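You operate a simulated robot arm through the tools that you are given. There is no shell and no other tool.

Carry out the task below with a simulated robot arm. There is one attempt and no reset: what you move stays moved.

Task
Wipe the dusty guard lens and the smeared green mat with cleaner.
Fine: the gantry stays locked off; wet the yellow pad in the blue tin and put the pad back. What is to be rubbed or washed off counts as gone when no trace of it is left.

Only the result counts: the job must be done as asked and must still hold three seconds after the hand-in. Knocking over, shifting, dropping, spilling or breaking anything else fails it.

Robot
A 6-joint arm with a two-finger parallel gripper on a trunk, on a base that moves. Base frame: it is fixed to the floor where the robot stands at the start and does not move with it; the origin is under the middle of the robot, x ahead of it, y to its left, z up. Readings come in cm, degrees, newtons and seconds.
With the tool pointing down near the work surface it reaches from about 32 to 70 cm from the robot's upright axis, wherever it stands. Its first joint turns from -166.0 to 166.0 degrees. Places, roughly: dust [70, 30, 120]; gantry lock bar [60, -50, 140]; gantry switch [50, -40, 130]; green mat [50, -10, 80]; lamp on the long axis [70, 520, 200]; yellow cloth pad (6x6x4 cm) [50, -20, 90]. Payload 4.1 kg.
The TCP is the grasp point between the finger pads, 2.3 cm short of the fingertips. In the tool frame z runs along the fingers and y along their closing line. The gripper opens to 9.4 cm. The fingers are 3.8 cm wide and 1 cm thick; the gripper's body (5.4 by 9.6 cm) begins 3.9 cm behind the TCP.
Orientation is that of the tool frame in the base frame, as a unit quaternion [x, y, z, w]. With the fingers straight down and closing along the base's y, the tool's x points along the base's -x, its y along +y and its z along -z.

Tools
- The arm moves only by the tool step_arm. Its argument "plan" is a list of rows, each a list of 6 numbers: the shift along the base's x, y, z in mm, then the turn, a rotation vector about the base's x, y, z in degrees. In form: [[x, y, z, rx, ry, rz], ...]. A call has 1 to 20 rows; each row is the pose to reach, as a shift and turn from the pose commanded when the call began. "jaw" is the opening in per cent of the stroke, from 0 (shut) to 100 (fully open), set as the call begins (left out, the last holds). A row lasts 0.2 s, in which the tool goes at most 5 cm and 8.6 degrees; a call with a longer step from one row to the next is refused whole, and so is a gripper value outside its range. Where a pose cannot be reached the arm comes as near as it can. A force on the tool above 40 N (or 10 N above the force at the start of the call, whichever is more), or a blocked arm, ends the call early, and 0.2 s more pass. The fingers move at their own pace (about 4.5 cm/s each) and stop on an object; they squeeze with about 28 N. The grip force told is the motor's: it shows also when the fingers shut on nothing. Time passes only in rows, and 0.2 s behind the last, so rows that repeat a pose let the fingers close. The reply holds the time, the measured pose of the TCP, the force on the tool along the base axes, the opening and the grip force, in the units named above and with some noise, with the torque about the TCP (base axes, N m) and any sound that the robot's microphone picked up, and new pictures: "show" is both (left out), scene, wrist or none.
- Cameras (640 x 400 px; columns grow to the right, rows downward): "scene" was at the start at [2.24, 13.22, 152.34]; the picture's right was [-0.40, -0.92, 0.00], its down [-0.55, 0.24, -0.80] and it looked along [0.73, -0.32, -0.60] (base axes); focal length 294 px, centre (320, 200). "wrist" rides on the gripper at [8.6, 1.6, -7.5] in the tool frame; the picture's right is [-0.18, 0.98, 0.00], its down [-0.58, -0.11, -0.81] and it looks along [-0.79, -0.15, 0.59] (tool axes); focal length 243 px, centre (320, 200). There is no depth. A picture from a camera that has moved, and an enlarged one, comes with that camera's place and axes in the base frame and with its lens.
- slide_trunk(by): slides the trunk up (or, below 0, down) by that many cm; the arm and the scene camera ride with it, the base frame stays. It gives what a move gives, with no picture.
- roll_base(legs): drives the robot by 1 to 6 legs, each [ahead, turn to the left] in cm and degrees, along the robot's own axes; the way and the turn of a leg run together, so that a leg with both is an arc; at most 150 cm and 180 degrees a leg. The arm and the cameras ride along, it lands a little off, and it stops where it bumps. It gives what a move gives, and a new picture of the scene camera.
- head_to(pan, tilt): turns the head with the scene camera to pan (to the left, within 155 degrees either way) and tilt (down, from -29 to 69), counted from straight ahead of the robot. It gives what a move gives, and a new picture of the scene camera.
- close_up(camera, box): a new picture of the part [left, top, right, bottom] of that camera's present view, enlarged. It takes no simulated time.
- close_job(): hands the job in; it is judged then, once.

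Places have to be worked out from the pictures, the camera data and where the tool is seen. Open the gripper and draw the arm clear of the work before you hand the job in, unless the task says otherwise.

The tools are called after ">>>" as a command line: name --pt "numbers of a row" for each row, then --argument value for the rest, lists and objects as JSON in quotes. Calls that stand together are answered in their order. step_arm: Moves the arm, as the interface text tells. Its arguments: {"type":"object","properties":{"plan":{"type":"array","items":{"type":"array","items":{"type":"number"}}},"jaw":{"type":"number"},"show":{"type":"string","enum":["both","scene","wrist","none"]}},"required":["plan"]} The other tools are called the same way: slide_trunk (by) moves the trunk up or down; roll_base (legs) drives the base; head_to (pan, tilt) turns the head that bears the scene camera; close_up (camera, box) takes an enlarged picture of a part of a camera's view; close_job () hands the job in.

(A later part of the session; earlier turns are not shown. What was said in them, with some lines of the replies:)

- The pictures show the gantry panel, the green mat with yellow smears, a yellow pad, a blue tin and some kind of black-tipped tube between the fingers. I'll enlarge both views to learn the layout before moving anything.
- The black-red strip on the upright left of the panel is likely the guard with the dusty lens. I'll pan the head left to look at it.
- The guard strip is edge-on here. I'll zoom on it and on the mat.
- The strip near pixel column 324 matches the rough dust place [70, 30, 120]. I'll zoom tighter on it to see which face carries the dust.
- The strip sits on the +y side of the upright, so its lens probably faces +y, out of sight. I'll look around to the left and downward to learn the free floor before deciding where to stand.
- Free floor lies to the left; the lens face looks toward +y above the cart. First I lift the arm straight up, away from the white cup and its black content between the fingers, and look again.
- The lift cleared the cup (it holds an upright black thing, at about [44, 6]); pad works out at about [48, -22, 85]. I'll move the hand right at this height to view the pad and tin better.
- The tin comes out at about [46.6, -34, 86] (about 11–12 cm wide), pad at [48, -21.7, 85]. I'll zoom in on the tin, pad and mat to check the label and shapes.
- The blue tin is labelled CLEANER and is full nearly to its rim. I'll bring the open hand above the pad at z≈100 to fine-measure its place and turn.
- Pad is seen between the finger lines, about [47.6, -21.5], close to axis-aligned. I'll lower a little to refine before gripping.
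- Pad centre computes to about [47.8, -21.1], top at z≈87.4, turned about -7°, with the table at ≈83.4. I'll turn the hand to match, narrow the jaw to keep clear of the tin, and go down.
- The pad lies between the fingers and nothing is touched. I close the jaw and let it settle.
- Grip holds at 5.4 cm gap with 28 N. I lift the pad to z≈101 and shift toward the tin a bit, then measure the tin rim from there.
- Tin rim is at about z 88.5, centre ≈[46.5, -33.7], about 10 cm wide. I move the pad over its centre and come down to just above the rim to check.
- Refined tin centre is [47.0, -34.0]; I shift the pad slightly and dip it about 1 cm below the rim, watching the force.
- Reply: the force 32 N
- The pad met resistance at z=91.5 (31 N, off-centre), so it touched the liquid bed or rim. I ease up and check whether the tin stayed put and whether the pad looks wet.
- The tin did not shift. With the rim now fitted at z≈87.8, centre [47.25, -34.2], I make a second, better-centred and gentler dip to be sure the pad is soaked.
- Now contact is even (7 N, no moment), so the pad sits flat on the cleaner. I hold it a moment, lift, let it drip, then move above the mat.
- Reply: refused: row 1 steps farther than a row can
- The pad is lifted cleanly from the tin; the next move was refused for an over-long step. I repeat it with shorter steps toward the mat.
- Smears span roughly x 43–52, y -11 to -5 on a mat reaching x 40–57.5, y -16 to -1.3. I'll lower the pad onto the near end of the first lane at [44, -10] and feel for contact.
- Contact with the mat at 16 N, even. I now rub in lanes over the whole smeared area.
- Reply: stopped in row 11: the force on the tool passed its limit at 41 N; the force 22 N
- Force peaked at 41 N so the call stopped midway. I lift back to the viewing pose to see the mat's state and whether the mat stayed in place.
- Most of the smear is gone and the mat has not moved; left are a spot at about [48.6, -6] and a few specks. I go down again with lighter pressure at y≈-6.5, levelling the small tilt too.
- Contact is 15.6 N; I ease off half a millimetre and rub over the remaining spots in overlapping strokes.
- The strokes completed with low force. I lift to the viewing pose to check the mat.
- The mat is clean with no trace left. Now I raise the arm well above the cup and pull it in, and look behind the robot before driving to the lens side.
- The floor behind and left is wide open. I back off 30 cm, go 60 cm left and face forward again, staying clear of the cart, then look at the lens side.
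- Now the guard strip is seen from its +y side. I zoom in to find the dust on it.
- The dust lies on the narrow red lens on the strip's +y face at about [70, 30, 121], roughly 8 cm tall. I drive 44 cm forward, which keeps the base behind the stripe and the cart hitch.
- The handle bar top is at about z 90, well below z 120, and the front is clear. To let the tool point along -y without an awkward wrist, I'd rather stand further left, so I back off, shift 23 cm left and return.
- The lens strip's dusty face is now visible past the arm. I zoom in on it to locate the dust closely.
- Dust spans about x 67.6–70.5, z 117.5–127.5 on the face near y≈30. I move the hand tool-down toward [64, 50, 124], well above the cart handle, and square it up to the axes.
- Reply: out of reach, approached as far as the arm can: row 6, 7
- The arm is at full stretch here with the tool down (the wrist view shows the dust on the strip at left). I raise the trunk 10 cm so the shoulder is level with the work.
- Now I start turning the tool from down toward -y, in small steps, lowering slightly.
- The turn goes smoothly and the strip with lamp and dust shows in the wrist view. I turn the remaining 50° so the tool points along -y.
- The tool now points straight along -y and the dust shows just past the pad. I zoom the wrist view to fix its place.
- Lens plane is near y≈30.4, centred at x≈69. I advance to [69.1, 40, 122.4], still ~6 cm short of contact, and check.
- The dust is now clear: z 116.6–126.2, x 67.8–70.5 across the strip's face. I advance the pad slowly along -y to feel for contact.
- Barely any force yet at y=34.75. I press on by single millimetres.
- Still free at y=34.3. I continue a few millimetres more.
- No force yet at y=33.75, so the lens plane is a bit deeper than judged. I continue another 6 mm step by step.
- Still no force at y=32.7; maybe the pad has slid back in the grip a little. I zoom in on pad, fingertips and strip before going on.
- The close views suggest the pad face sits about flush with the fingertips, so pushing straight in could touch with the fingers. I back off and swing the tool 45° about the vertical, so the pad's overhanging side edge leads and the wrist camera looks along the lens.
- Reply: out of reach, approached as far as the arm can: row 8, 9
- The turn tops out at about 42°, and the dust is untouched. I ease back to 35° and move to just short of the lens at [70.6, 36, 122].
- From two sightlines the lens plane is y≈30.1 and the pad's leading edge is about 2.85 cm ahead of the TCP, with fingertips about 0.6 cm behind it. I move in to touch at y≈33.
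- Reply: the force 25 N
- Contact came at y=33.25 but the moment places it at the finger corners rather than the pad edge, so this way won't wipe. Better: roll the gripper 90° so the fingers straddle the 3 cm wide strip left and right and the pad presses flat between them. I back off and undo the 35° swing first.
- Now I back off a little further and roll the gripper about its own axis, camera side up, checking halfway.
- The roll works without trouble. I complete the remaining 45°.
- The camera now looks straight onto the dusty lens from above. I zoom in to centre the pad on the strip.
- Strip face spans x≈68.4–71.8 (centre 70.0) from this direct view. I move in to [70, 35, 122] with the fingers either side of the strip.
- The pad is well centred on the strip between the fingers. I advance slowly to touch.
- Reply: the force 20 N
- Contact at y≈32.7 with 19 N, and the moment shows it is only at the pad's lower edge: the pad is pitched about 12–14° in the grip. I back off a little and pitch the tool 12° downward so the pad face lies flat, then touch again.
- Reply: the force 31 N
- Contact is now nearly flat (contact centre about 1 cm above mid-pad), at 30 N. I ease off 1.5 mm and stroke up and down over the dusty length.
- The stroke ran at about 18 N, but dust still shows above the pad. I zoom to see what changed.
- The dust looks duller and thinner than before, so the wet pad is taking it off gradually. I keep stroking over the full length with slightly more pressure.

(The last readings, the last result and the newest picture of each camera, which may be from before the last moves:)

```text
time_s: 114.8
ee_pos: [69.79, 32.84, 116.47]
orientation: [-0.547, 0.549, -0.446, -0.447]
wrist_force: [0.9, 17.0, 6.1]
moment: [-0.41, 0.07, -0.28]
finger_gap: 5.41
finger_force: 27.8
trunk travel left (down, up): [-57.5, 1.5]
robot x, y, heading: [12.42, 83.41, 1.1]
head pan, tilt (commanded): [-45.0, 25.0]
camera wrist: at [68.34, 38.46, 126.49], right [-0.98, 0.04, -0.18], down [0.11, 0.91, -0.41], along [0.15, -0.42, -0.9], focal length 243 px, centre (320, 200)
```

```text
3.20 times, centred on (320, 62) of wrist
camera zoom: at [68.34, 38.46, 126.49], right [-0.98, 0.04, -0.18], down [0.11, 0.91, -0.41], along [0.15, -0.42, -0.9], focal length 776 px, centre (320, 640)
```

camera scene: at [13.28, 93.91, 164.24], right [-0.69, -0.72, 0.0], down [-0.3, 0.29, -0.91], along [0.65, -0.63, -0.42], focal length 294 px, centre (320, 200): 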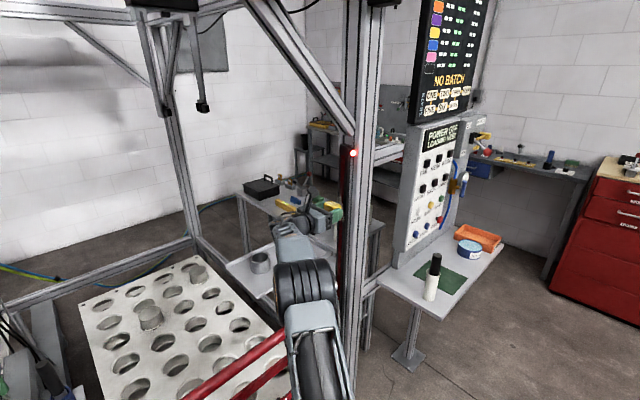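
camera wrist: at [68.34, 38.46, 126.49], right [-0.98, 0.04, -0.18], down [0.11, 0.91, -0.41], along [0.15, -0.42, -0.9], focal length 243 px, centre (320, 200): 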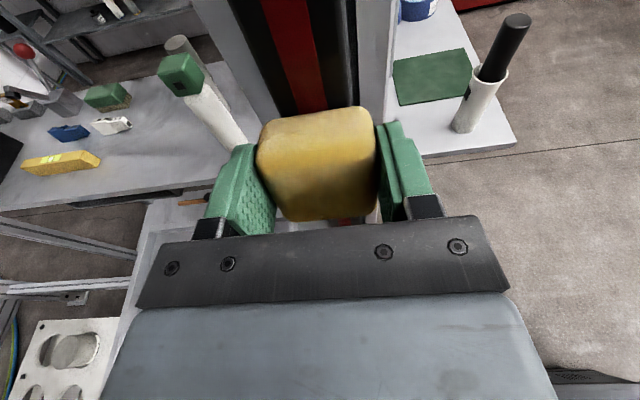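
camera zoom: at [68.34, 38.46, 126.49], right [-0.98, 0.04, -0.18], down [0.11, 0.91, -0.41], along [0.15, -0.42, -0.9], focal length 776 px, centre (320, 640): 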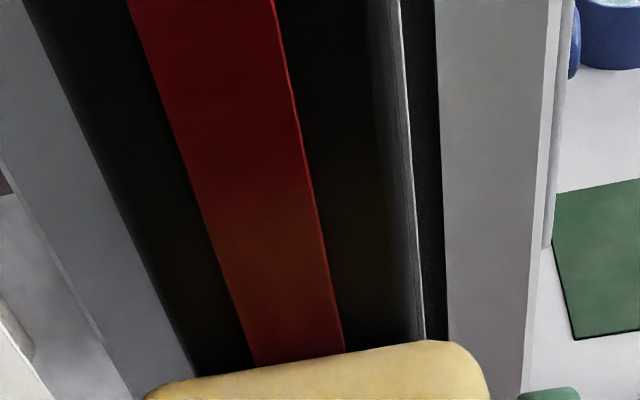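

The lens shows clean red now. One more full cycle for safety, then I'll back off and inspect.

>>> step_arm --pt "2 0 12 0 0 0" --pt "2 0 24 0 0 0" --pt "2 0 36 0 0 0" --pt "2 0 48 0 0 0" --pt "2 0 60 0 0 0" --pt "2 0 72 0 0 0" --pt "2 0 84 0 0 0" --pt "2 0 96 0 0 0" --pt "2 0 108 0 0 0" --pt "2 0 96 0 0 0" --pt "2 0 84 0 0 0" --pt "2 0 72 0 0 0" --pt "2 0 60 0 0 0" --pt "2 0 48 0 0 0" --pt "2 0 36 0 0 0" --pt "2 0 24 0 0 0" --pt "2 0 12 0 0 0" --pt "2 0 0 0 0 0" --pt "2 0 -10 0 0 0" --show "none"

>>> step_arm --pt "0 15 0 0 0 0" --pt "0 40 10 0 0 0" --pt "0 70 30 0 0 0" --pt "0 100 50 0 0 0" --pt "0 130 60 0 0 0" --pt "0 130 60 0 0 0" --show "both"

>>> close_up --camera "wrist" --box '[240, 0, 420, 112]'

>>> close_up --camera "scene" --box '[300, 140, 380, 240]'

```text
time_s: 118.8
ee_pos: [70.02, 32.7, 115.63]
orientation: [-0.548, 0.549, -0.447, -0.446]
wrist_force: [0.9, 14.8, 4.7]
moment: [-0.34, 0.13, -0.24]
finger_gap: 5.44
finger_force: 28.1
trunk travel left (down, up): [-57.5, 1.5]
robot x, y, heading: [12.74, 84.15, 1.2]
head pan, tilt (commanded): [-45.0, 25.0]
```

```text
time_s: 120.2
ee_pos: [70.06, 45.48, 121.31]
orientation: [-0.547, 0.55, -0.446, -0.447]
wrist_force: [-0.4, 0.3, -0.4]
moment: [0.02, 0.0, -0.04]
finger_gap: 5.45
finger_force: 28.1
trunk travel left (down, up): [-57.5, 1.5]
robot x, y, heading: [12.73, 84.07, 1.3]
head pan, tilt (commanded): [-45.0, 25.0]
camera scene: at [13.29, 94.05, 164.24], right [-0.69, -0.72, 0.0], down [-0.3, 0.29, -0.91], along [0.65, -0.63, -0.42], focal length 294 px, centre (320, 200)
camera wrist: at [68.5, 51.17, 131.44], right [-0.98, 0.04, -0.18], down [0.11, 0.91, -0.4], along [0.15, -0.42, -0.9], focal length 243 px, centre (320, 200)
```

scene: 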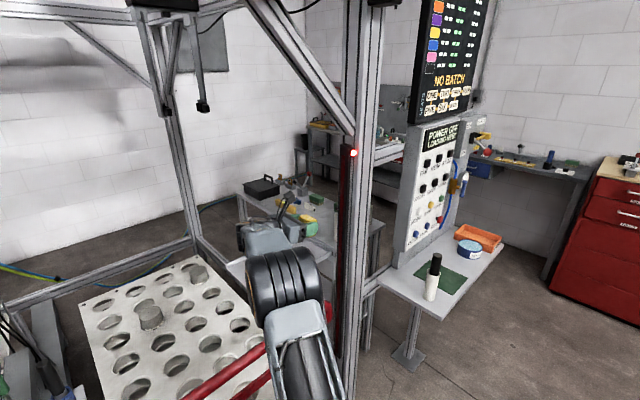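
wrist: 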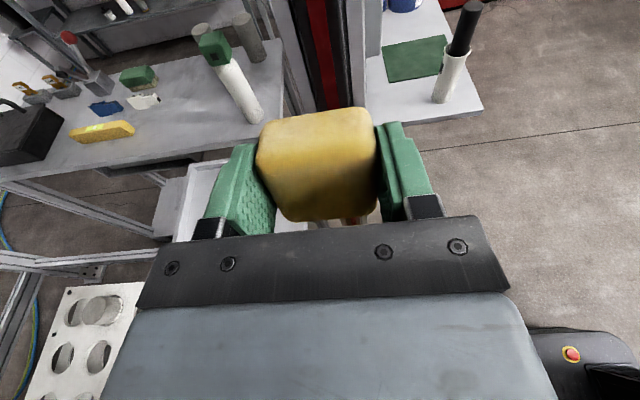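

```text
3.56 times, centred on (330, 56) of wrist
camera zoom: at [68.5, 51.17, 131.44], right [-0.98, 0.04, -0.18], down [0.11, 0.91, -0.4], along [0.15, -0.42, -0.9], focal length 863 px, centre (284, 712)
```

zoom: 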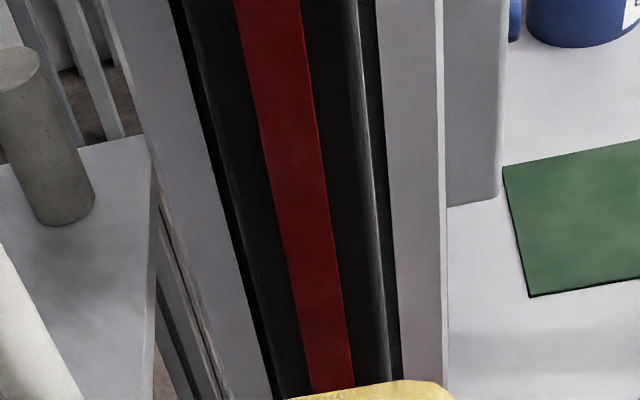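

```text
4.00 times, centred on (340, 190) of scene
camera zoom: at [13.29, 94.05, 164.24], right [-0.69, -0.72, 0.0], down [-0.3, 0.29, -0.91], along [0.65, -0.63, -0.42], focal length 1177 px, centre (240, 240)
```

zoom: 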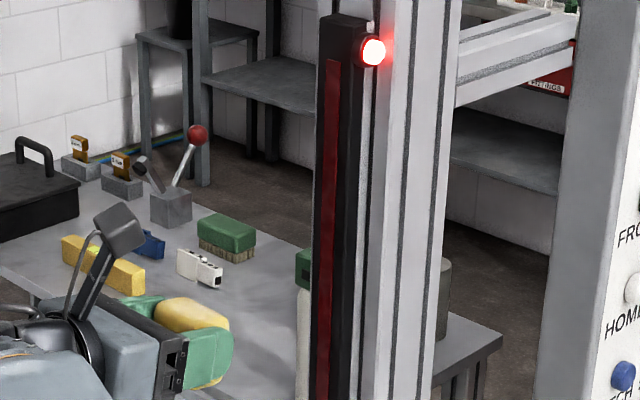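

The guard lens is clean over its whole length. Now I retrace: back away from the strip, undo the pitch, then roll the gripper back.

>>> step_arm --pt "-20 15 5 -6 0 0" --pt "-40 30 10 -12 0 0" --pt "-70 50 20 -12 0 0" --pt "-105 70 30 -12 0 0" --pt "-105 70 30 -12 0 0" --show "none"

>>> step_arm --pt "0 0 0 0 -8 0" --pt "0 0 0 0 -16 0" --pt "0 0 0 0 -24 0" --pt "0 0 0 0 -32 0" --pt "0 0 0 0 -40 0" --pt "0 0 0 0 -48 0" --pt "0 0 0 0 -56 0" --pt "0 0 0 0 -64 0" --pt "0 0 0 0 -72 0" --pt "0 0 0 0 -80 0" --pt "0 0 0 0 -88 0" --pt "0 0 0 0 -90 0" --pt "0 0 0 0 -90 0" --show "wrist"

```text
time_s: 121.4
ee_pos: [59.43, 52.51, 124.34]
orientation: [0.498, -0.5, 0.5, 0.501]
wrist_force: [0.0, 0.6, 0.4]
moment: [0.04, 0.0, -0.02]
finger_gap: 5.41
finger_force: 28.0
trunk travel left (down, up): [-57.5, 1.5]
robot x, y, heading: [12.73, 83.78, 1.0]
head pan, tilt (commanded): [-45.0, 25.0]
```

```text
time_s: 124.2
ee_pos: [59.52, 52.55, 124.38]
orientation: [0.002, 0.708, -0.706, 0.0]
wrist_force: [-0.2, -0.2, -0.8]
moment: [-0.02, -0.02, 0.01]
finger_gap: 5.42
finger_force: 27.6
trunk travel left (down, up): [-57.5, 1.5]
robot x, y, heading: [12.78, 83.75, 1.3]
head pan, tilt (commanded): [-45.0, 25.0]
camera wrist: at [51.04, 60.15, 122.82], right [0.19, 0.0, -0.98], down [0.58, 0.8, 0.11], along [0.79, -0.59, 0.15], focal length 243 px, centre (320, 200)
```

wrist: 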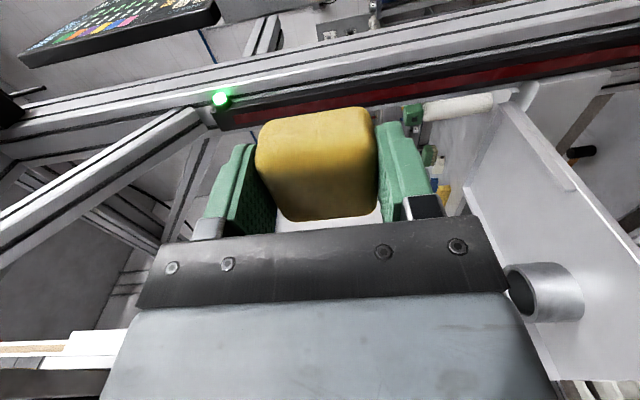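

The guard lamp has turned green, confirming the lens is clear. I now turn the tool back to pointing down while rising and pulling back a little.

>>> step_arm --pt "-3 3 8 8 0 0" --pt "-6 6 16 16 0 0" --pt "-9 9 24 24 0 0" --pt "-12 12 32 32 0 0" --pt "-15 15 40 40 0 0" --pt "-18 18 48 48 0 0" --pt "-21 21 56 56 0 0" --pt "-24 24 64 64 0 0" --pt "-27 27 70 72 0 0" --pt "-30 30 75 80 0 0" --pt "-35 35 80 88 0 0" --pt "-40 40 80 90 0 0" --pt "-40 40 80 90 0 0" --show "both"

>>> close_up --camera "wrist" --box '[220, 80, 420, 230]'

```text
time_s: 127.0
ee_pos: [55.67, 56.59, 132.41]
orientation: [0.0, 1.0, 0.003, -0.001]
wrist_force: [0.6, 0.0, -0.3]
moment: [0.01, 0.04, -0.03]
finger_gap: 5.41
finger_force: 27.8
trunk travel left (down, up): [-57.5, 1.5]
robot x, y, heading: [12.61, 83.9, 1.2]
head pan, tilt (commanded): [-45.0, 25.0]
camera scene: at [13.29, 94.05, 164.24], right [-0.69, -0.72, 0.0], down [-0.3, 0.29, -0.91], along [0.65, -0.63, -0.42], focal length 294 px, centre (320, 200)
camera wrist: at [47.02, 58.26, 139.94], right [0.19, 0.98, 0.0], down [0.58, -0.11, 0.8], along [0.79, -0.15, -0.6], focal length 243 px, centre (320, 200)
```

scene: 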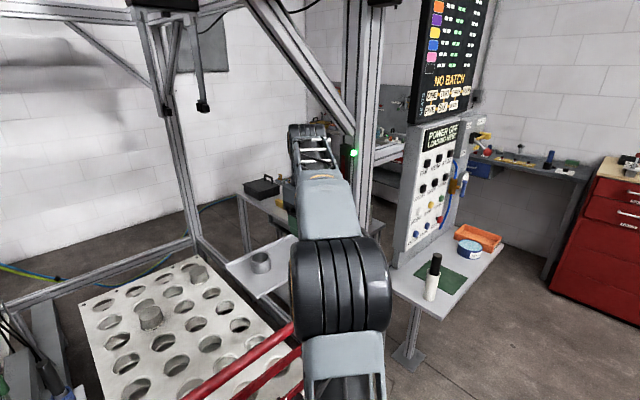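
wrist: 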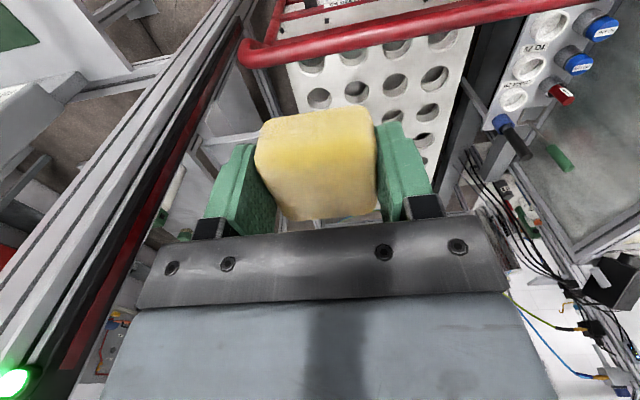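

```text
2.67 times, centred on (320, 155) of wrist
camera zoom: at [47.02, 58.26, 139.94], right [0.19, 0.98, 0.0], down [0.58, -0.11, 0.8], along [0.79, -0.15, -0.6], focal length 647 px, centre (320, 320)
```

zoom: 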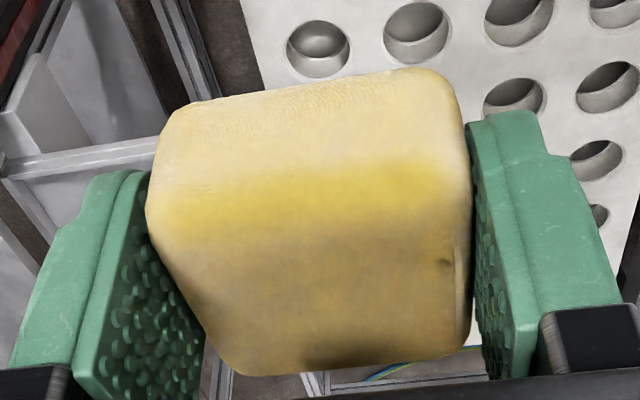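

Lens done; the pad's lower face is pitched slightly in the grip but held firmly. I draw the arm in for travel and drive back to the first station in reverse order.

>>> step_arm --pt "-20 38 0 0 0 0" --pt "-40 76 0 0 0 0" --pt "-55 110 0 0 0 0" --pt "-60 145 0 0 0 0" --pt "-60 145 0 0 0 0" --show "none"

>>> roll_base --legs '[[-42, 0], [0, -91.2], [83, 0], [0, 90]]'

```text
time_s: 128.2
ee_pos: [49.56, 71.04, 132.46]
orientation: [0.0, 1.0, 0.001, -0.001]
wrist_force: [0.0, -0.2, 0.0]
moment: [0.01, 0.01, -0.01]
finger_gap: 5.43
finger_force: 27.9
trunk travel left (down, up): [-57.5, 1.5]
robot x, y, heading: [12.76, 83.81, 0.9]
head pan, tilt (commanded): [-45.0, 25.0]
```

```text
time_s: 142.5
ee_pos: [7.31, -13.94, 132.48]
orientation: [0.011, 1.0, 0.002, -0.002]
wrist_force: [-0.5, -0.2, -1.6]
moment: [-0.04, 0.02, 0.0]
finger_gap: 5.41
finger_force: 28.5
trunk travel left (down, up): [-57.5, 1.5]
robot x, y, heading: [-29.38, -0.09, -0.2]
head pan, tilt (commanded): [-45.0, 25.0]
camera scene: at [-28.53, 9.95, 164.24], right [-0.71, -0.71, 0.0], down [-0.3, 0.3, -0.91], along [0.64, -0.64, -0.42], focal length 294 px, centre (320, 200)
```

scene: 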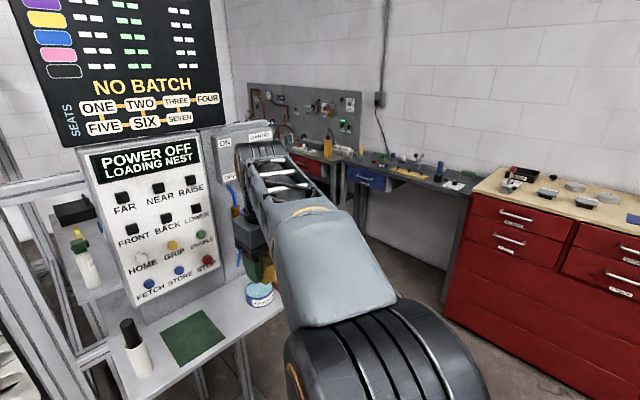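

Back in front of the table at (-29, 0). I drive forward 29 cm and look down at the table.

>>> roll_base --legs '[[29, 0]]'

>>> head_to --pan -20 --tilt 50

```text
time_s: 144.5
ee_pos: [36.37, -13.95, 132.5]
orientation: [0.011, 1.0, 0.001, -0.002]
wrist_force: [0.7, 0.7, -1.6]
moment: [-0.01, 0.06, 0.0]
finger_gap: 5.41
finger_force: 27.7
trunk travel left (down, up): [-57.5, 1.5]
robot x, y, heading: [-0.21, -0.17, -0.3]
head pan, tilt (commanded): [-45.0, 25.0]
camera scene: at [0.56, 9.9, 164.24], right [-0.71, -0.71, 0.0], down [-0.3, 0.3, -0.91], along [0.64, -0.64, -0.42], focal length 294 px, centre (320, 200)
```

scene: 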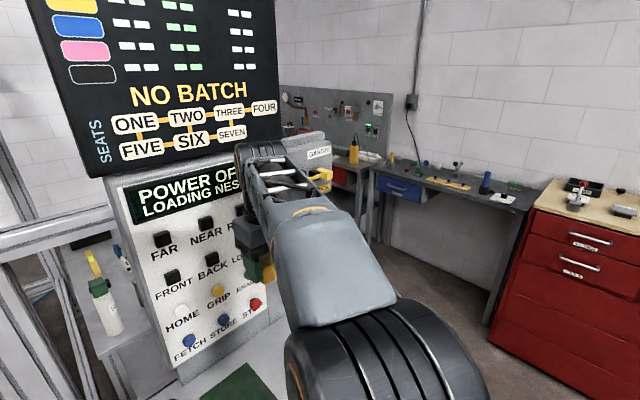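

```text
time_s: 145.4
ee_pos: [36.3, -13.77, 132.49]
orientation: [0.011, 1.0, 0.002, -0.002]
wrist_force: [0.0, 0.6, -0.1]
moment: [0.04, 0.03, 0.02]
finger_gap: 5.4
finger_force: 27.6
trunk travel left (down, up): [-57.5, 1.5]
robot x, y, heading: [-0.37, -0.42, 0.1]
head pan, tilt (commanded): [-20.0, 50.0]
camera scene: at [1.2, 13.77, 160.49], right [-0.34, -0.94, 0.0], down [-0.72, 0.26, -0.64], along [0.6, -0.22, -0.77], focal length 294 px, centre (320, 200)
```

scene: 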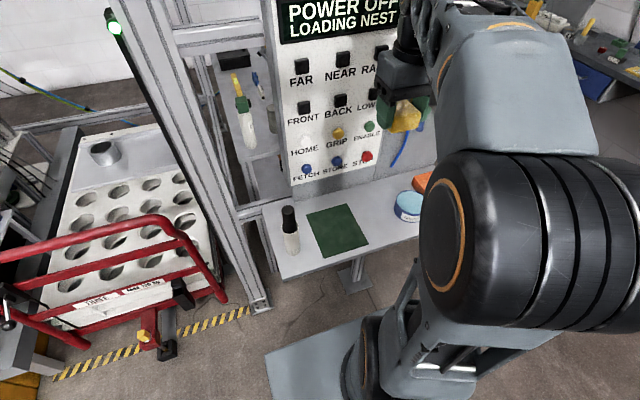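

I'm back at the original station. I lower the trunk by 10 cm to its original height and zoom on the held pad to judge its tilt before placing it.

>>> slide_trunk --by -10

>>> head_to --pan -30 --tilt 40

>>> close_up --camera "scene" --box '[280, 60, 440, 220]'

```text
time_s: 146.7
ee_pos: [36.24, -13.83, 122.46]
orientation: [0.011, 1.0, 0.002, -0.002]
wrist_force: [0.3, 0.2, -0.7]
moment: [-0.01, 0.02, 0.01]
finger_gap: 5.41
finger_force: 27.7
trunk travel left (down, up): [-47.5, 11.5]
robot x, y, heading: [-0.6, -0.66, 0.3]
head pan, tilt (commanded): [-20.0, 50.0]
```

```text
time_s: 147.4
ee_pos: [36.32, -13.84, 122.39]
orientation: [0.009, 1.0, 0.002, -0.002]
wrist_force: [0.4, -0.2, 0.0]
moment: [-0.02, 0.0, -0.02]
finger_gap: 5.43
finger_force: 28.4
trunk travel left (down, up): [-47.5, 11.5]
robot x, y, heading: [-0.09, -0.0, 0.1]
head pan, tilt (commanded): [-30.0, 40.0]
camera scene: at [1.33, 12.17, 151.9], right [-0.5, -0.87, 0.0], down [-0.56, 0.32, -0.77], along [0.66, -0.38, -0.64], focal length 294 px, centre (320, 200)
```

scene: 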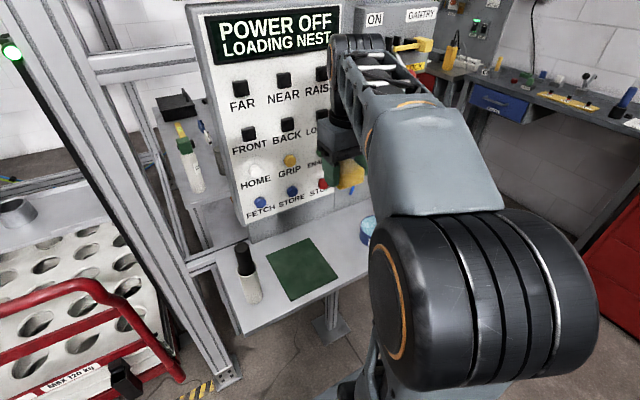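

```text
2.50 times, centred on (360, 140) of scene
camera zoom: at [1.33, 12.17, 151.9], right [-0.5, -0.87, 0.0], down [-0.56, 0.32, -0.77], along [0.66, -0.38, -0.64], focal length 736 px, centre (220, 350)
```

zoom: 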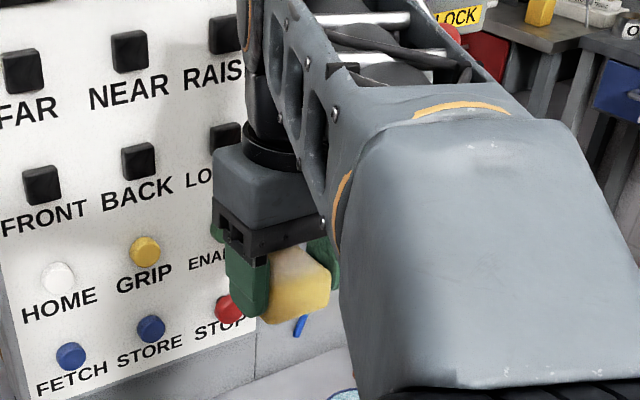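

>>> close_up --camera "scene" --box '[325, 140, 375, 200]'

>>> step_arm --pt "5 -5 -10 0 0 0" --pt "10 -10 -20 0 0 0" --pt "10 -10 -20 0 0 0" --show "wrist"

```text
6.67 times, centred on (350, 170) of scene
camera zoom: at [1.33, 12.17, 151.9], right [-0.5, -0.87, 0.0], down [-0.56, 0.32, -0.77], along [0.66, -0.38, -0.64], focal length 1961 px, centre (120, 400)
```

zoom: 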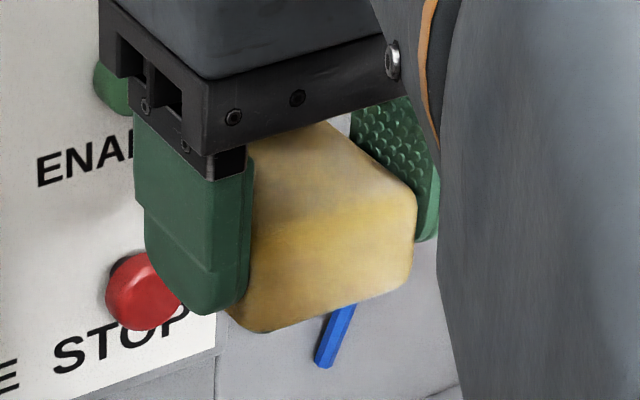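

```text
time_s: 148.2
ee_pos: [37.4, -14.8, 120.46]
orientation: [0.011, 1.0, 0.001, -0.002]
wrist_force: [-0.9, -0.2, -0.9]
moment: [0.0, 0.0, -0.04]
finger_gap: 5.42
finger_force: 28.0
trunk travel left (down, up): [-47.5, 11.5]
robot x, y, heading: [-0.55, -0.26, 0.1]
head pan, tilt (commanded): [-30.0, 40.0]
camera wrist: at [28.8, -12.96, 128.01], right [0.21, 0.98, 0.0], down [0.58, -0.12, 0.8], along [0.79, -0.16, -0.59], focal length 243 px, centre (320, 200)
```

wrist: 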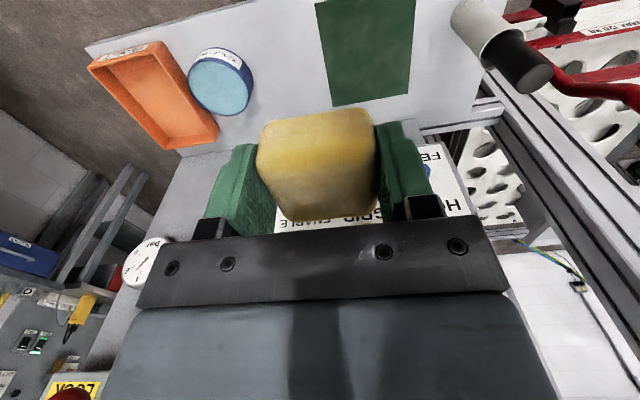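

The pad is held level enough, with its near side about 2–3 mm above the fingertips. I move above its original place [47.75, -21.1] with the same -7° turn and a 5° forward pitch to level it.

>>> step_arm --pt "20 -12 -35 0 0 -5.7" --pt "40 -24 -70 0 0 -5.7" --pt "60 -36 -105 0 0 -5.7" --pt "80 -50 -140 0 0 -5.7" --pt "95 -60 -175 0 0 -5.7" --pt "103 -63 -215 0 0 -5.7" --pt "103 -63 -245 0 0 -5.7" --pt "103 -63 -245 0 0 -5.7" --show "both"

>>> close_up --camera "wrist" --box '[160, 20, 480, 220]'

```text
time_s: 150.1
ee_pos: [47.51, -21.2, 95.86]
orientation: [0.06, 0.998, 0.002, -0.001]
wrist_force: [0.2, 0.0, -0.7]
moment: [-0.02, 0.0, 0.03]
finger_gap: 5.4
finger_force: 28.0
trunk travel left (down, up): [-47.5, 11.5]
robot x, y, heading: [-0.4, -0.61, 0.0]
head pan, tilt (commanded): [-30.0, 40.0]
camera scene: at [1.34, 12.16, 151.9], right [-0.5, -0.87, 0.0], down [-0.56, 0.32, -0.77], along [0.66, -0.38, -0.64], focal length 294 px, centre (320, 200)
camera wrist: at [39.32, -18.43, 103.43], right [0.3, 0.95, 0.0], down [0.57, -0.18, 0.8], along [0.77, -0.24, -0.59], focal length 243 px, centre (320, 200)
```

scene: 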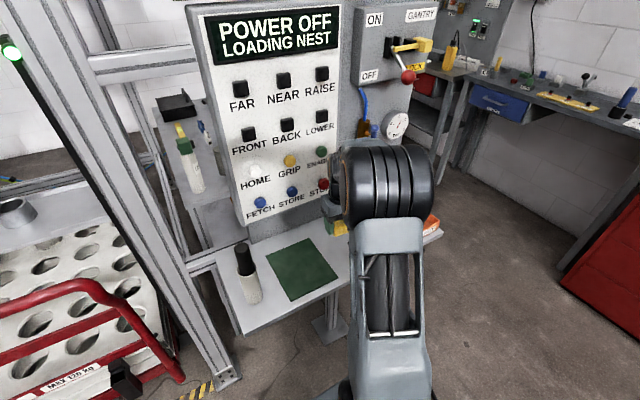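
wrist: 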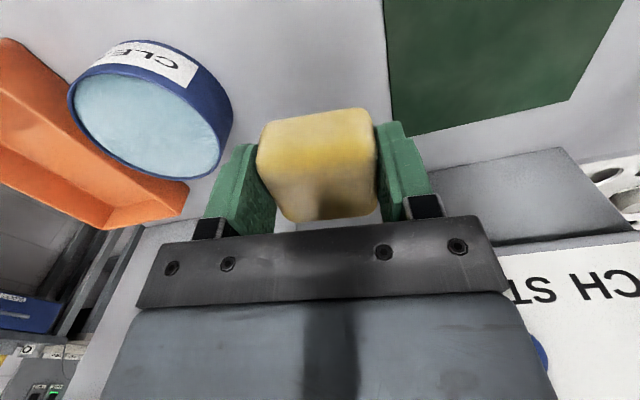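

```text
2.00 times, centred on (320, 120) of wrist
camera zoom: at [39.32, -18.43, 103.43], right [0.3, 0.95, 0.0], down [0.57, -0.18, 0.8], along [0.77, -0.24, -0.59], focal length 485 px, centre (320, 360)
```

zoom: 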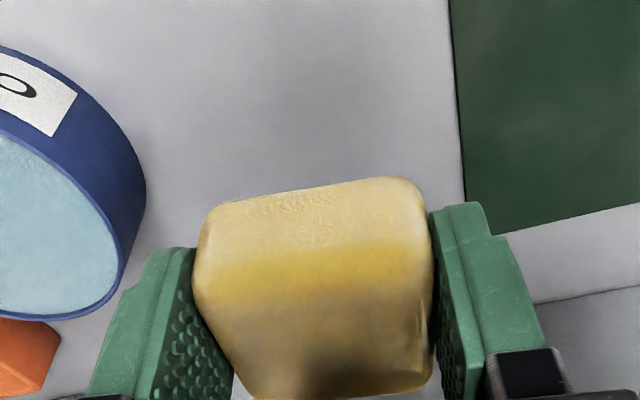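

Place is right, tin and mat unmoved. I pitch 5° and lower toward the table, feeling for contact near z≈87.4.

>>> step_arm --pt "2 0 -25 0 -5 0" --pt "2 0 -50 0 -5 0" --pt "2 0 -70 0 -5 0" --pt "2 0 -77 0 -5 0" --pt "2 0 -80 0 -5 0" --pt "2 0 -80 0 -5 0" --show "wrist"

>>> close_up --camera "wrist" --box '[160, 20, 480, 220]'

```text
time_s: 151.4
ee_pos: [47.75, -21.17, 87.89]
orientation: [0.06, 0.997, 0.004, 0.043]
wrist_force: [-0.8, 0.7, -0.5]
moment: [0.01, 0.02, -0.02]
finger_gap: 5.42
finger_force: 28.8
trunk travel left (down, up): [-47.5, 11.5]
robot x, y, heading: [-0.2, -0.36, -0.1]
head pan, tilt (commanded): [-30.0, 40.0]
camera wrist: at [38.85, -18.39, 94.73], right [0.3, 0.95, 0.03], down [0.49, -0.18, 0.85], along [0.82, -0.24, -0.53], focal length 243 px, centre (320, 200)
```

wrist: 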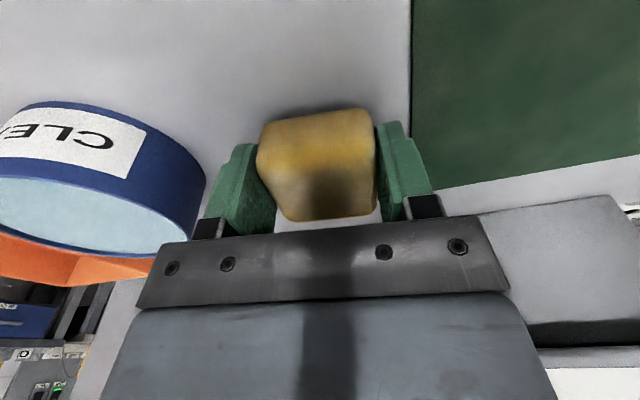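

```text
2.00 times, centred on (320, 120) of wrist
camera zoom: at [38.85, -18.39, 94.73], right [0.3, 0.95, 0.03], down [0.49, -0.18, 0.85], along [0.82, -0.24, -0.53], focal length 485 px, centre (320, 360)
```

zoom: 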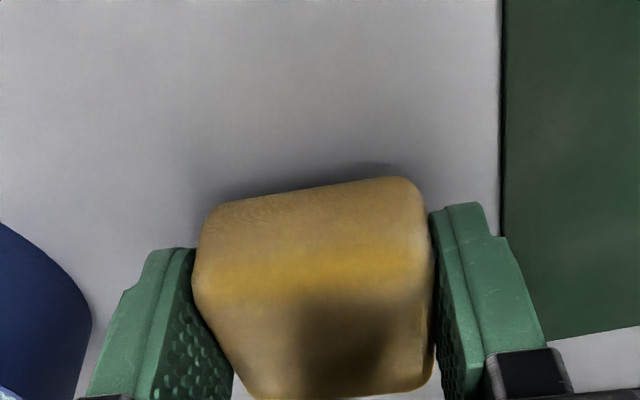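

No contact yet at 87.9. I go down the last few millimetres.

>>> step_arm --pt "0 0 -2 0 0 0" --pt "0 0 -3 0 0 0" --pt "0 0 -4 0 0 0" --pt "0 0 -5 0 0 0" --pt "0 0 -5 0 0 0" --show "none"

```text
time_s: 152.7
ee_pos: [47.79, -21.08, 87.52]
orientation: [0.061, 0.997, 0.005, 0.042]
wrist_force: [-0.3, -0.5, -0.6]
moment: [0.07, 0.0, -0.02]
finger_gap: 5.4
finger_force: 28.0
trunk travel left (down, up): [-47.5, 11.5]
robot x, y, heading: [-0.47, -0.39, 0.0]
head pan, tilt (commanded): [-30.0, 40.0]
```

>>> step_arm --pt "0 0 -1 0 0 0" --pt "0 0 -2 0 0 0" --pt "0 0 -3 0 0 0" --pt "0 0 -3 0 0 0" --show "wrist"

>>> close_up --camera "wrist" --box '[160, 20, 480, 220]'

```text
time_s: 153.7
ee_pos: [47.72, -20.99, 87.11]
orientation: [0.061, 0.997, 0.004, 0.043]
wrist_force: [0.1, -0.2, 3.2]
moment: [-0.09, 0.05, -0.03]
finger_gap: 5.44
finger_force: 27.4
trunk travel left (down, up): [-47.5, 11.5]
robot x, y, heading: [-0.16, -0.06, -0.1]
head pan, tilt (commanded): [-30.0, 40.0]
camera wrist: at [38.88, -18.41, 93.97], right [0.3, 0.95, 0.03], down [0.49, -0.18, 0.85], along [0.82, -0.24, -0.53], focal length 243 px, centre (320, 200)
```

wrist: 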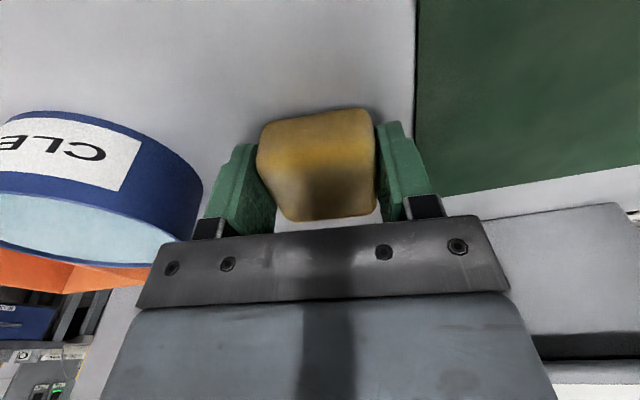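

```text
2.00 times, centred on (320, 120) of wrist
camera zoom: at [38.88, -18.41, 93.97], right [0.3, 0.95, 0.03], down [0.49, -0.18, 0.85], along [0.82, -0.24, -0.53], focal length 485 px, centre (320, 360)
```

zoom: 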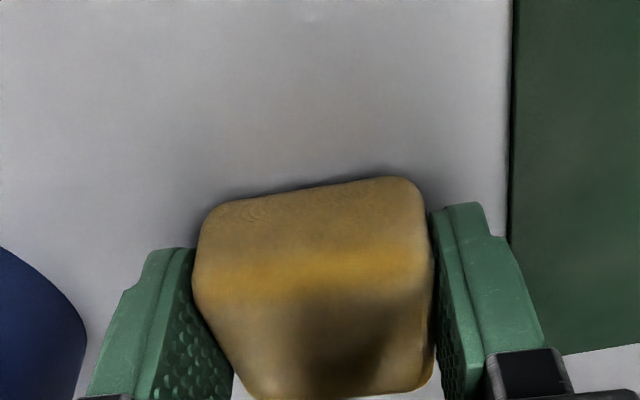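

Light contact (3 N) at z=87.1: the pad is on the table. I open the jaw gently to 80 % to release it.

>>> step_arm --pt "0 0 1 0 0 0" --pt "0 0 1 0 0 0" --pt "0 0 1 0 0 0" --pt "0 0 1 0 0 0" --pt "0 0 1 0 0 0" --jaw 80 --show "wrist"

>>> close_up --camera "wrist" --box '[160, 20, 480, 220]'

```text
time_s: 154.8
ee_pos: [47.81, -21.18, 87.3]
orientation: [0.061, 0.997, 0.004, 0.042]
wrist_force: [-0.1, -0.3, -0.7]
moment: [-0.02, -0.02, 0.01]
finger_gap: 7.52
finger_force: 0.1
trunk travel left (down, up): [-47.5, 11.5]
robot x, y, heading: [0.15, -0.35, 0.1]
head pan, tilt (commanded): [-30.0, 40.0]
camera wrist: at [38.87, -18.41, 94.06], right [0.3, 0.95, 0.03], down [0.49, -0.18, 0.85], along [0.82, -0.24, -0.53], focal length 243 px, centre (320, 200)
```

wrist: 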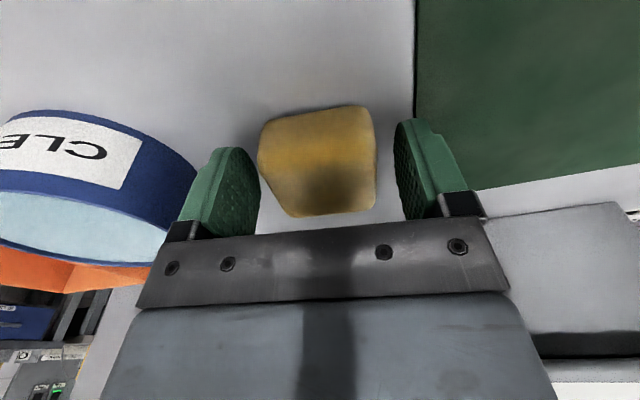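

```text
2.00 times, centred on (320, 120) of wrist
camera zoom: at [38.87, -18.41, 94.06], right [0.3, 0.95, 0.03], down [0.49, -0.18, 0.85], along [0.82, -0.24, -0.53], focal length 485 px, centre (320, 360)
```

zoom: 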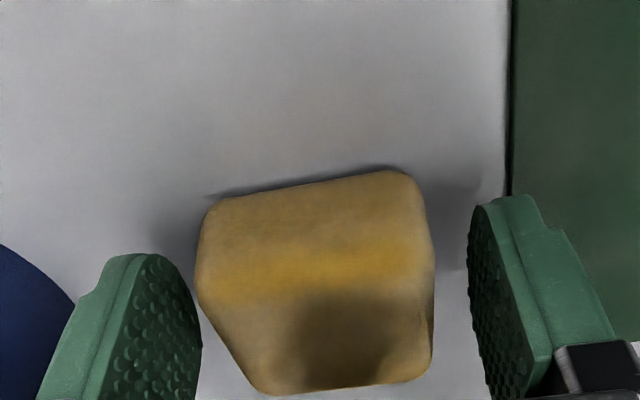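

The pad is free and sits on the table. I lift straight up and step back to view the whole table.

>>> step_arm --pt "0 0 20 0 0 0" --pt "0 0 50 0 0 0" --pt "0 0 90 0 5 0" --pt "0 0 130 0 5 0" --pt "-20 10 170 0 5 0" --pt "-50 20 200 0 5 0" --pt "-80 40 225 0 5 0" --pt "-110 70 240 0 5 0" --pt "-110 70 240 0 5 0" --show "both"

>>> close_up --camera "wrist" --box '[160, 0, 480, 160]'

```text
time_s: 156.8
ee_pos: [36.75, -14.21, 111.23]
orientation: [0.06, 0.998, 0.003, -0.001]
wrist_force: [-0.9, -0.9, 0.6]
moment: [0.0, 0.01, 0.03]
finger_gap: 7.54
finger_force: 0.0
trunk travel left (down, up): [-47.5, 11.5]
robot x, y, heading: [-0.46, -0.51, -0.1]
head pan, tilt (commanded): [-30.0, 40.0]
camera scene: at [1.3, 12.19, 151.9], right [-0.5, -0.87, 0.0], down [-0.56, 0.32, -0.77], along [0.66, -0.38, -0.64], focal length 294 px, centre (320, 200)
camera wrist: at [28.42, -11.42, 118.75], right [0.3, 0.95, 0.0], down [0.57, -0.18, 0.8], along [0.77, -0.24, -0.6], focal length 243 px, centre (320, 200)
```

scene: 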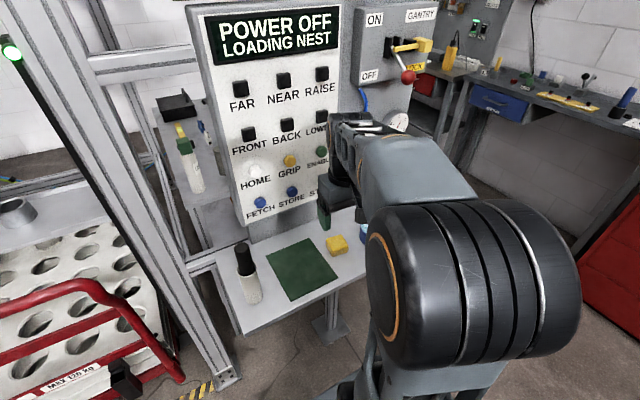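
wrist: 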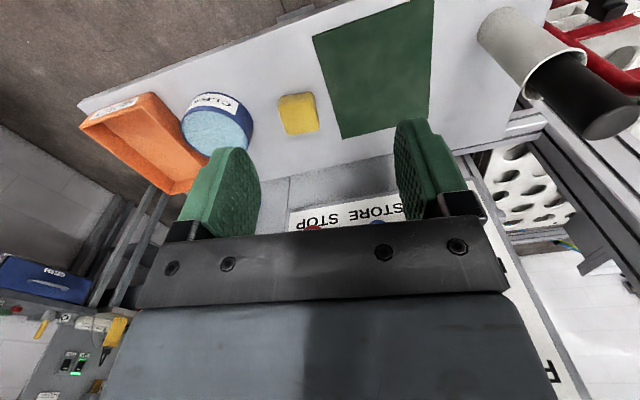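

```text
2.00 times, centred on (320, 80) of wrist
camera zoom: at [28.42, -11.42, 118.75], right [0.3, 0.95, 0.0], down [0.57, -0.18, 0.8], along [0.77, -0.24, -0.6], focal length 485 px, centre (320, 440)
```

zoom: 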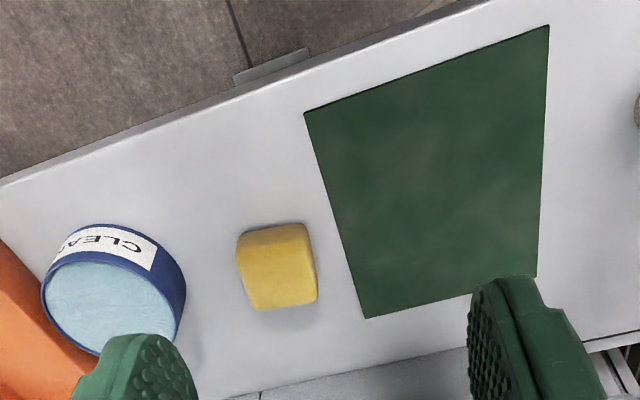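

The pad is back in place with the mat and tin unmoved. A last close check of the mat, pad and gantry lock before handing in.

>>> close_up --camera "scene" --box '[220, 200, 380, 310]'

>>> close_up --camera "scene" --box '[180, 0, 460, 150]'

>>> head_to --pan 10 --tilt 30

```text
3.64 times, centred on (300, 255) of scene
camera zoom: at [1.3, 12.19, 151.9], right [-0.5, -0.87, 0.0], down [-0.56, 0.32, -0.77], along [0.66, -0.38, -0.64], focal length 1070 px, centre (393, 0)
```

zoom: 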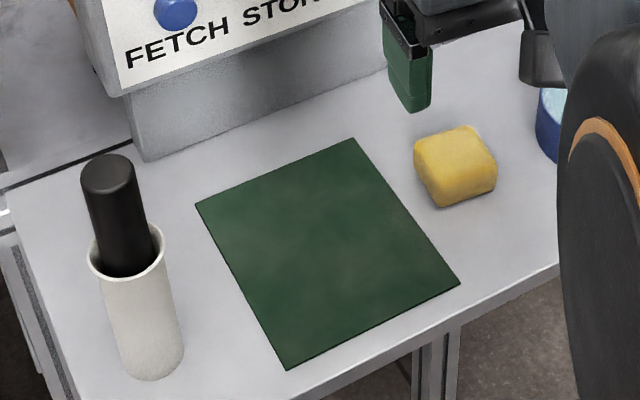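

```text
2.29 times, centred on (320, 75) of scene
camera zoom: at [1.3, 12.19, 151.9], right [-0.5, -0.87, 0.0], down [-0.56, 0.32, -0.77], along [0.66, -0.38, -0.64], focal length 672 px, centre (320, 486)
```

zoom: 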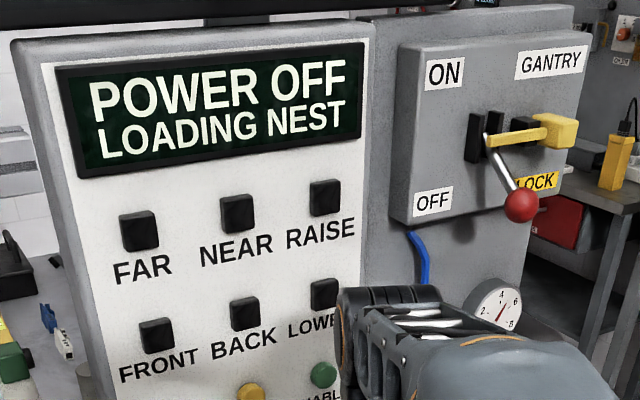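

```text
time_s: 157.9
ee_pos: [36.8, -14.15, 111.19]
orientation: [0.06, 0.998, 0.001, -0.002]
wrist_force: [0.3, -0.1, -0.2]
moment: [-0.03, -0.01, 0.02]
finger_gap: 7.5
finger_force: 0.1
trunk travel left (down, up): [-47.5, 11.5]
robot x, y, heading: [-0.28, -0.27, 0.0]
head pan, tilt (commanded): [10.0, 30.0]
camera scene: at [2.87, 17.98, 153.44], right [0.17, -0.98, 0.0], down [-0.49, -0.09, -0.87], along [0.85, 0.15, -0.5], focal length 294 px, centre (320, 200)
```

scene: 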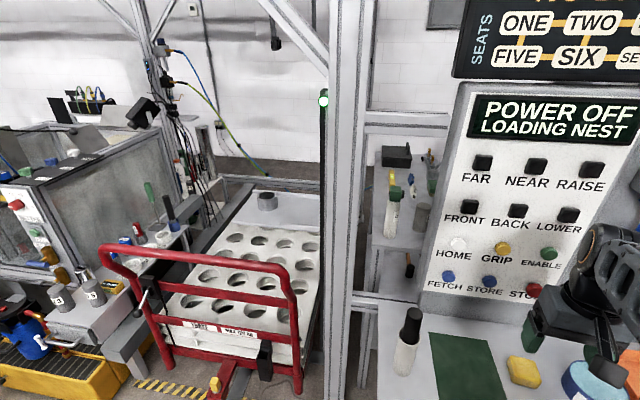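

Everything is in order: mat clean, guard lamp green, pad back, gantry still locked OFF. I open the gripper fully and draw the arm up clear of the table.

>>> step_arm --pt "0 0 40 0 0 0" --pt "-10 0 80 0 0 0" --pt "-10 0 100 0 0 0" --pt "-10 0 100 0 0 0" --pt "-10 0 100 0 0 0" --jaw 100 --show "both"

```text
time_s: 159.1
ee_pos: [35.78, -14.13, 121.09]
orientation: [0.06, 0.998, 0.001, -0.002]
wrist_force: [0.9, 0.0, 0.2]
moment: [0.02, 0.04, 0.01]
finger_gap: 9.41
finger_force: 0.1
trunk travel left (down, up): [-47.5, 11.5]
robot x, y, heading: [-0.11, -0.18, 0.2]
head pan, tilt (commanded): [10.0, 30.0]
camera scene: at [2.87, 17.99, 153.44], right [0.17, -0.98, 0.0], down [-0.49, -0.09, -0.87], along [0.85, 0.15, -0.5], focal length 294 px, centre (320, 200)
camera wrist: at [27.55, -11.39, 128.73], right [0.3, 0.95, 0.0], down [0.57, -0.18, 0.8], along [0.77, -0.24, -0.59], focal length 243 px, centre (320, 200)
```

scene: 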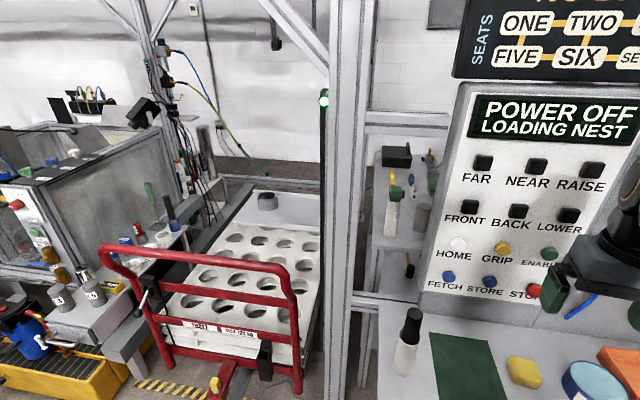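
wrist: 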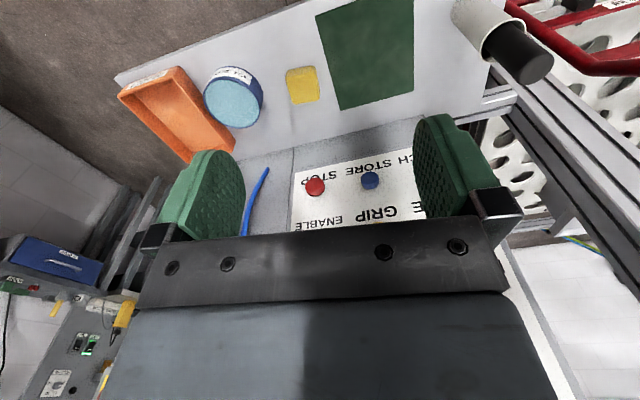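

The arm is clear, the gripper is open and empty, and everything asked shows done in the pictures, so I hand the job in.

>>> close_job

```text
The job is handed in.
```

The guard lens and the green mat are both wiped clean, and I handed the job in. I don't have the verdict on it yet.

- **Mat:** wiped with the yellow pad, wetted in the blue cleaner tin. No trace of the smear shows in close-up, and the mat does not appear to have moved. One stroke pressed to 41 N and stopped early, so I finished with lighter pressure.
- **Guard lens:** the dust needed several strokes to come off. The close-ups show clean red glass, and the guard lamp turned from red to green. Before the wipe that worked, one approach pressed on the lens at about 24 N, probably with the finger corners rather than the pad. I saw no mark from it.
- **Pad:** back on the table where I picked it up, at about the same angle.
- **Gantry:** I did not touch it. The switch still reads OFF with the lock bar in place.

The arm is drawn up clear of the table with the gripper open and empty. I saw nothing knocked over, shifted or spilled.
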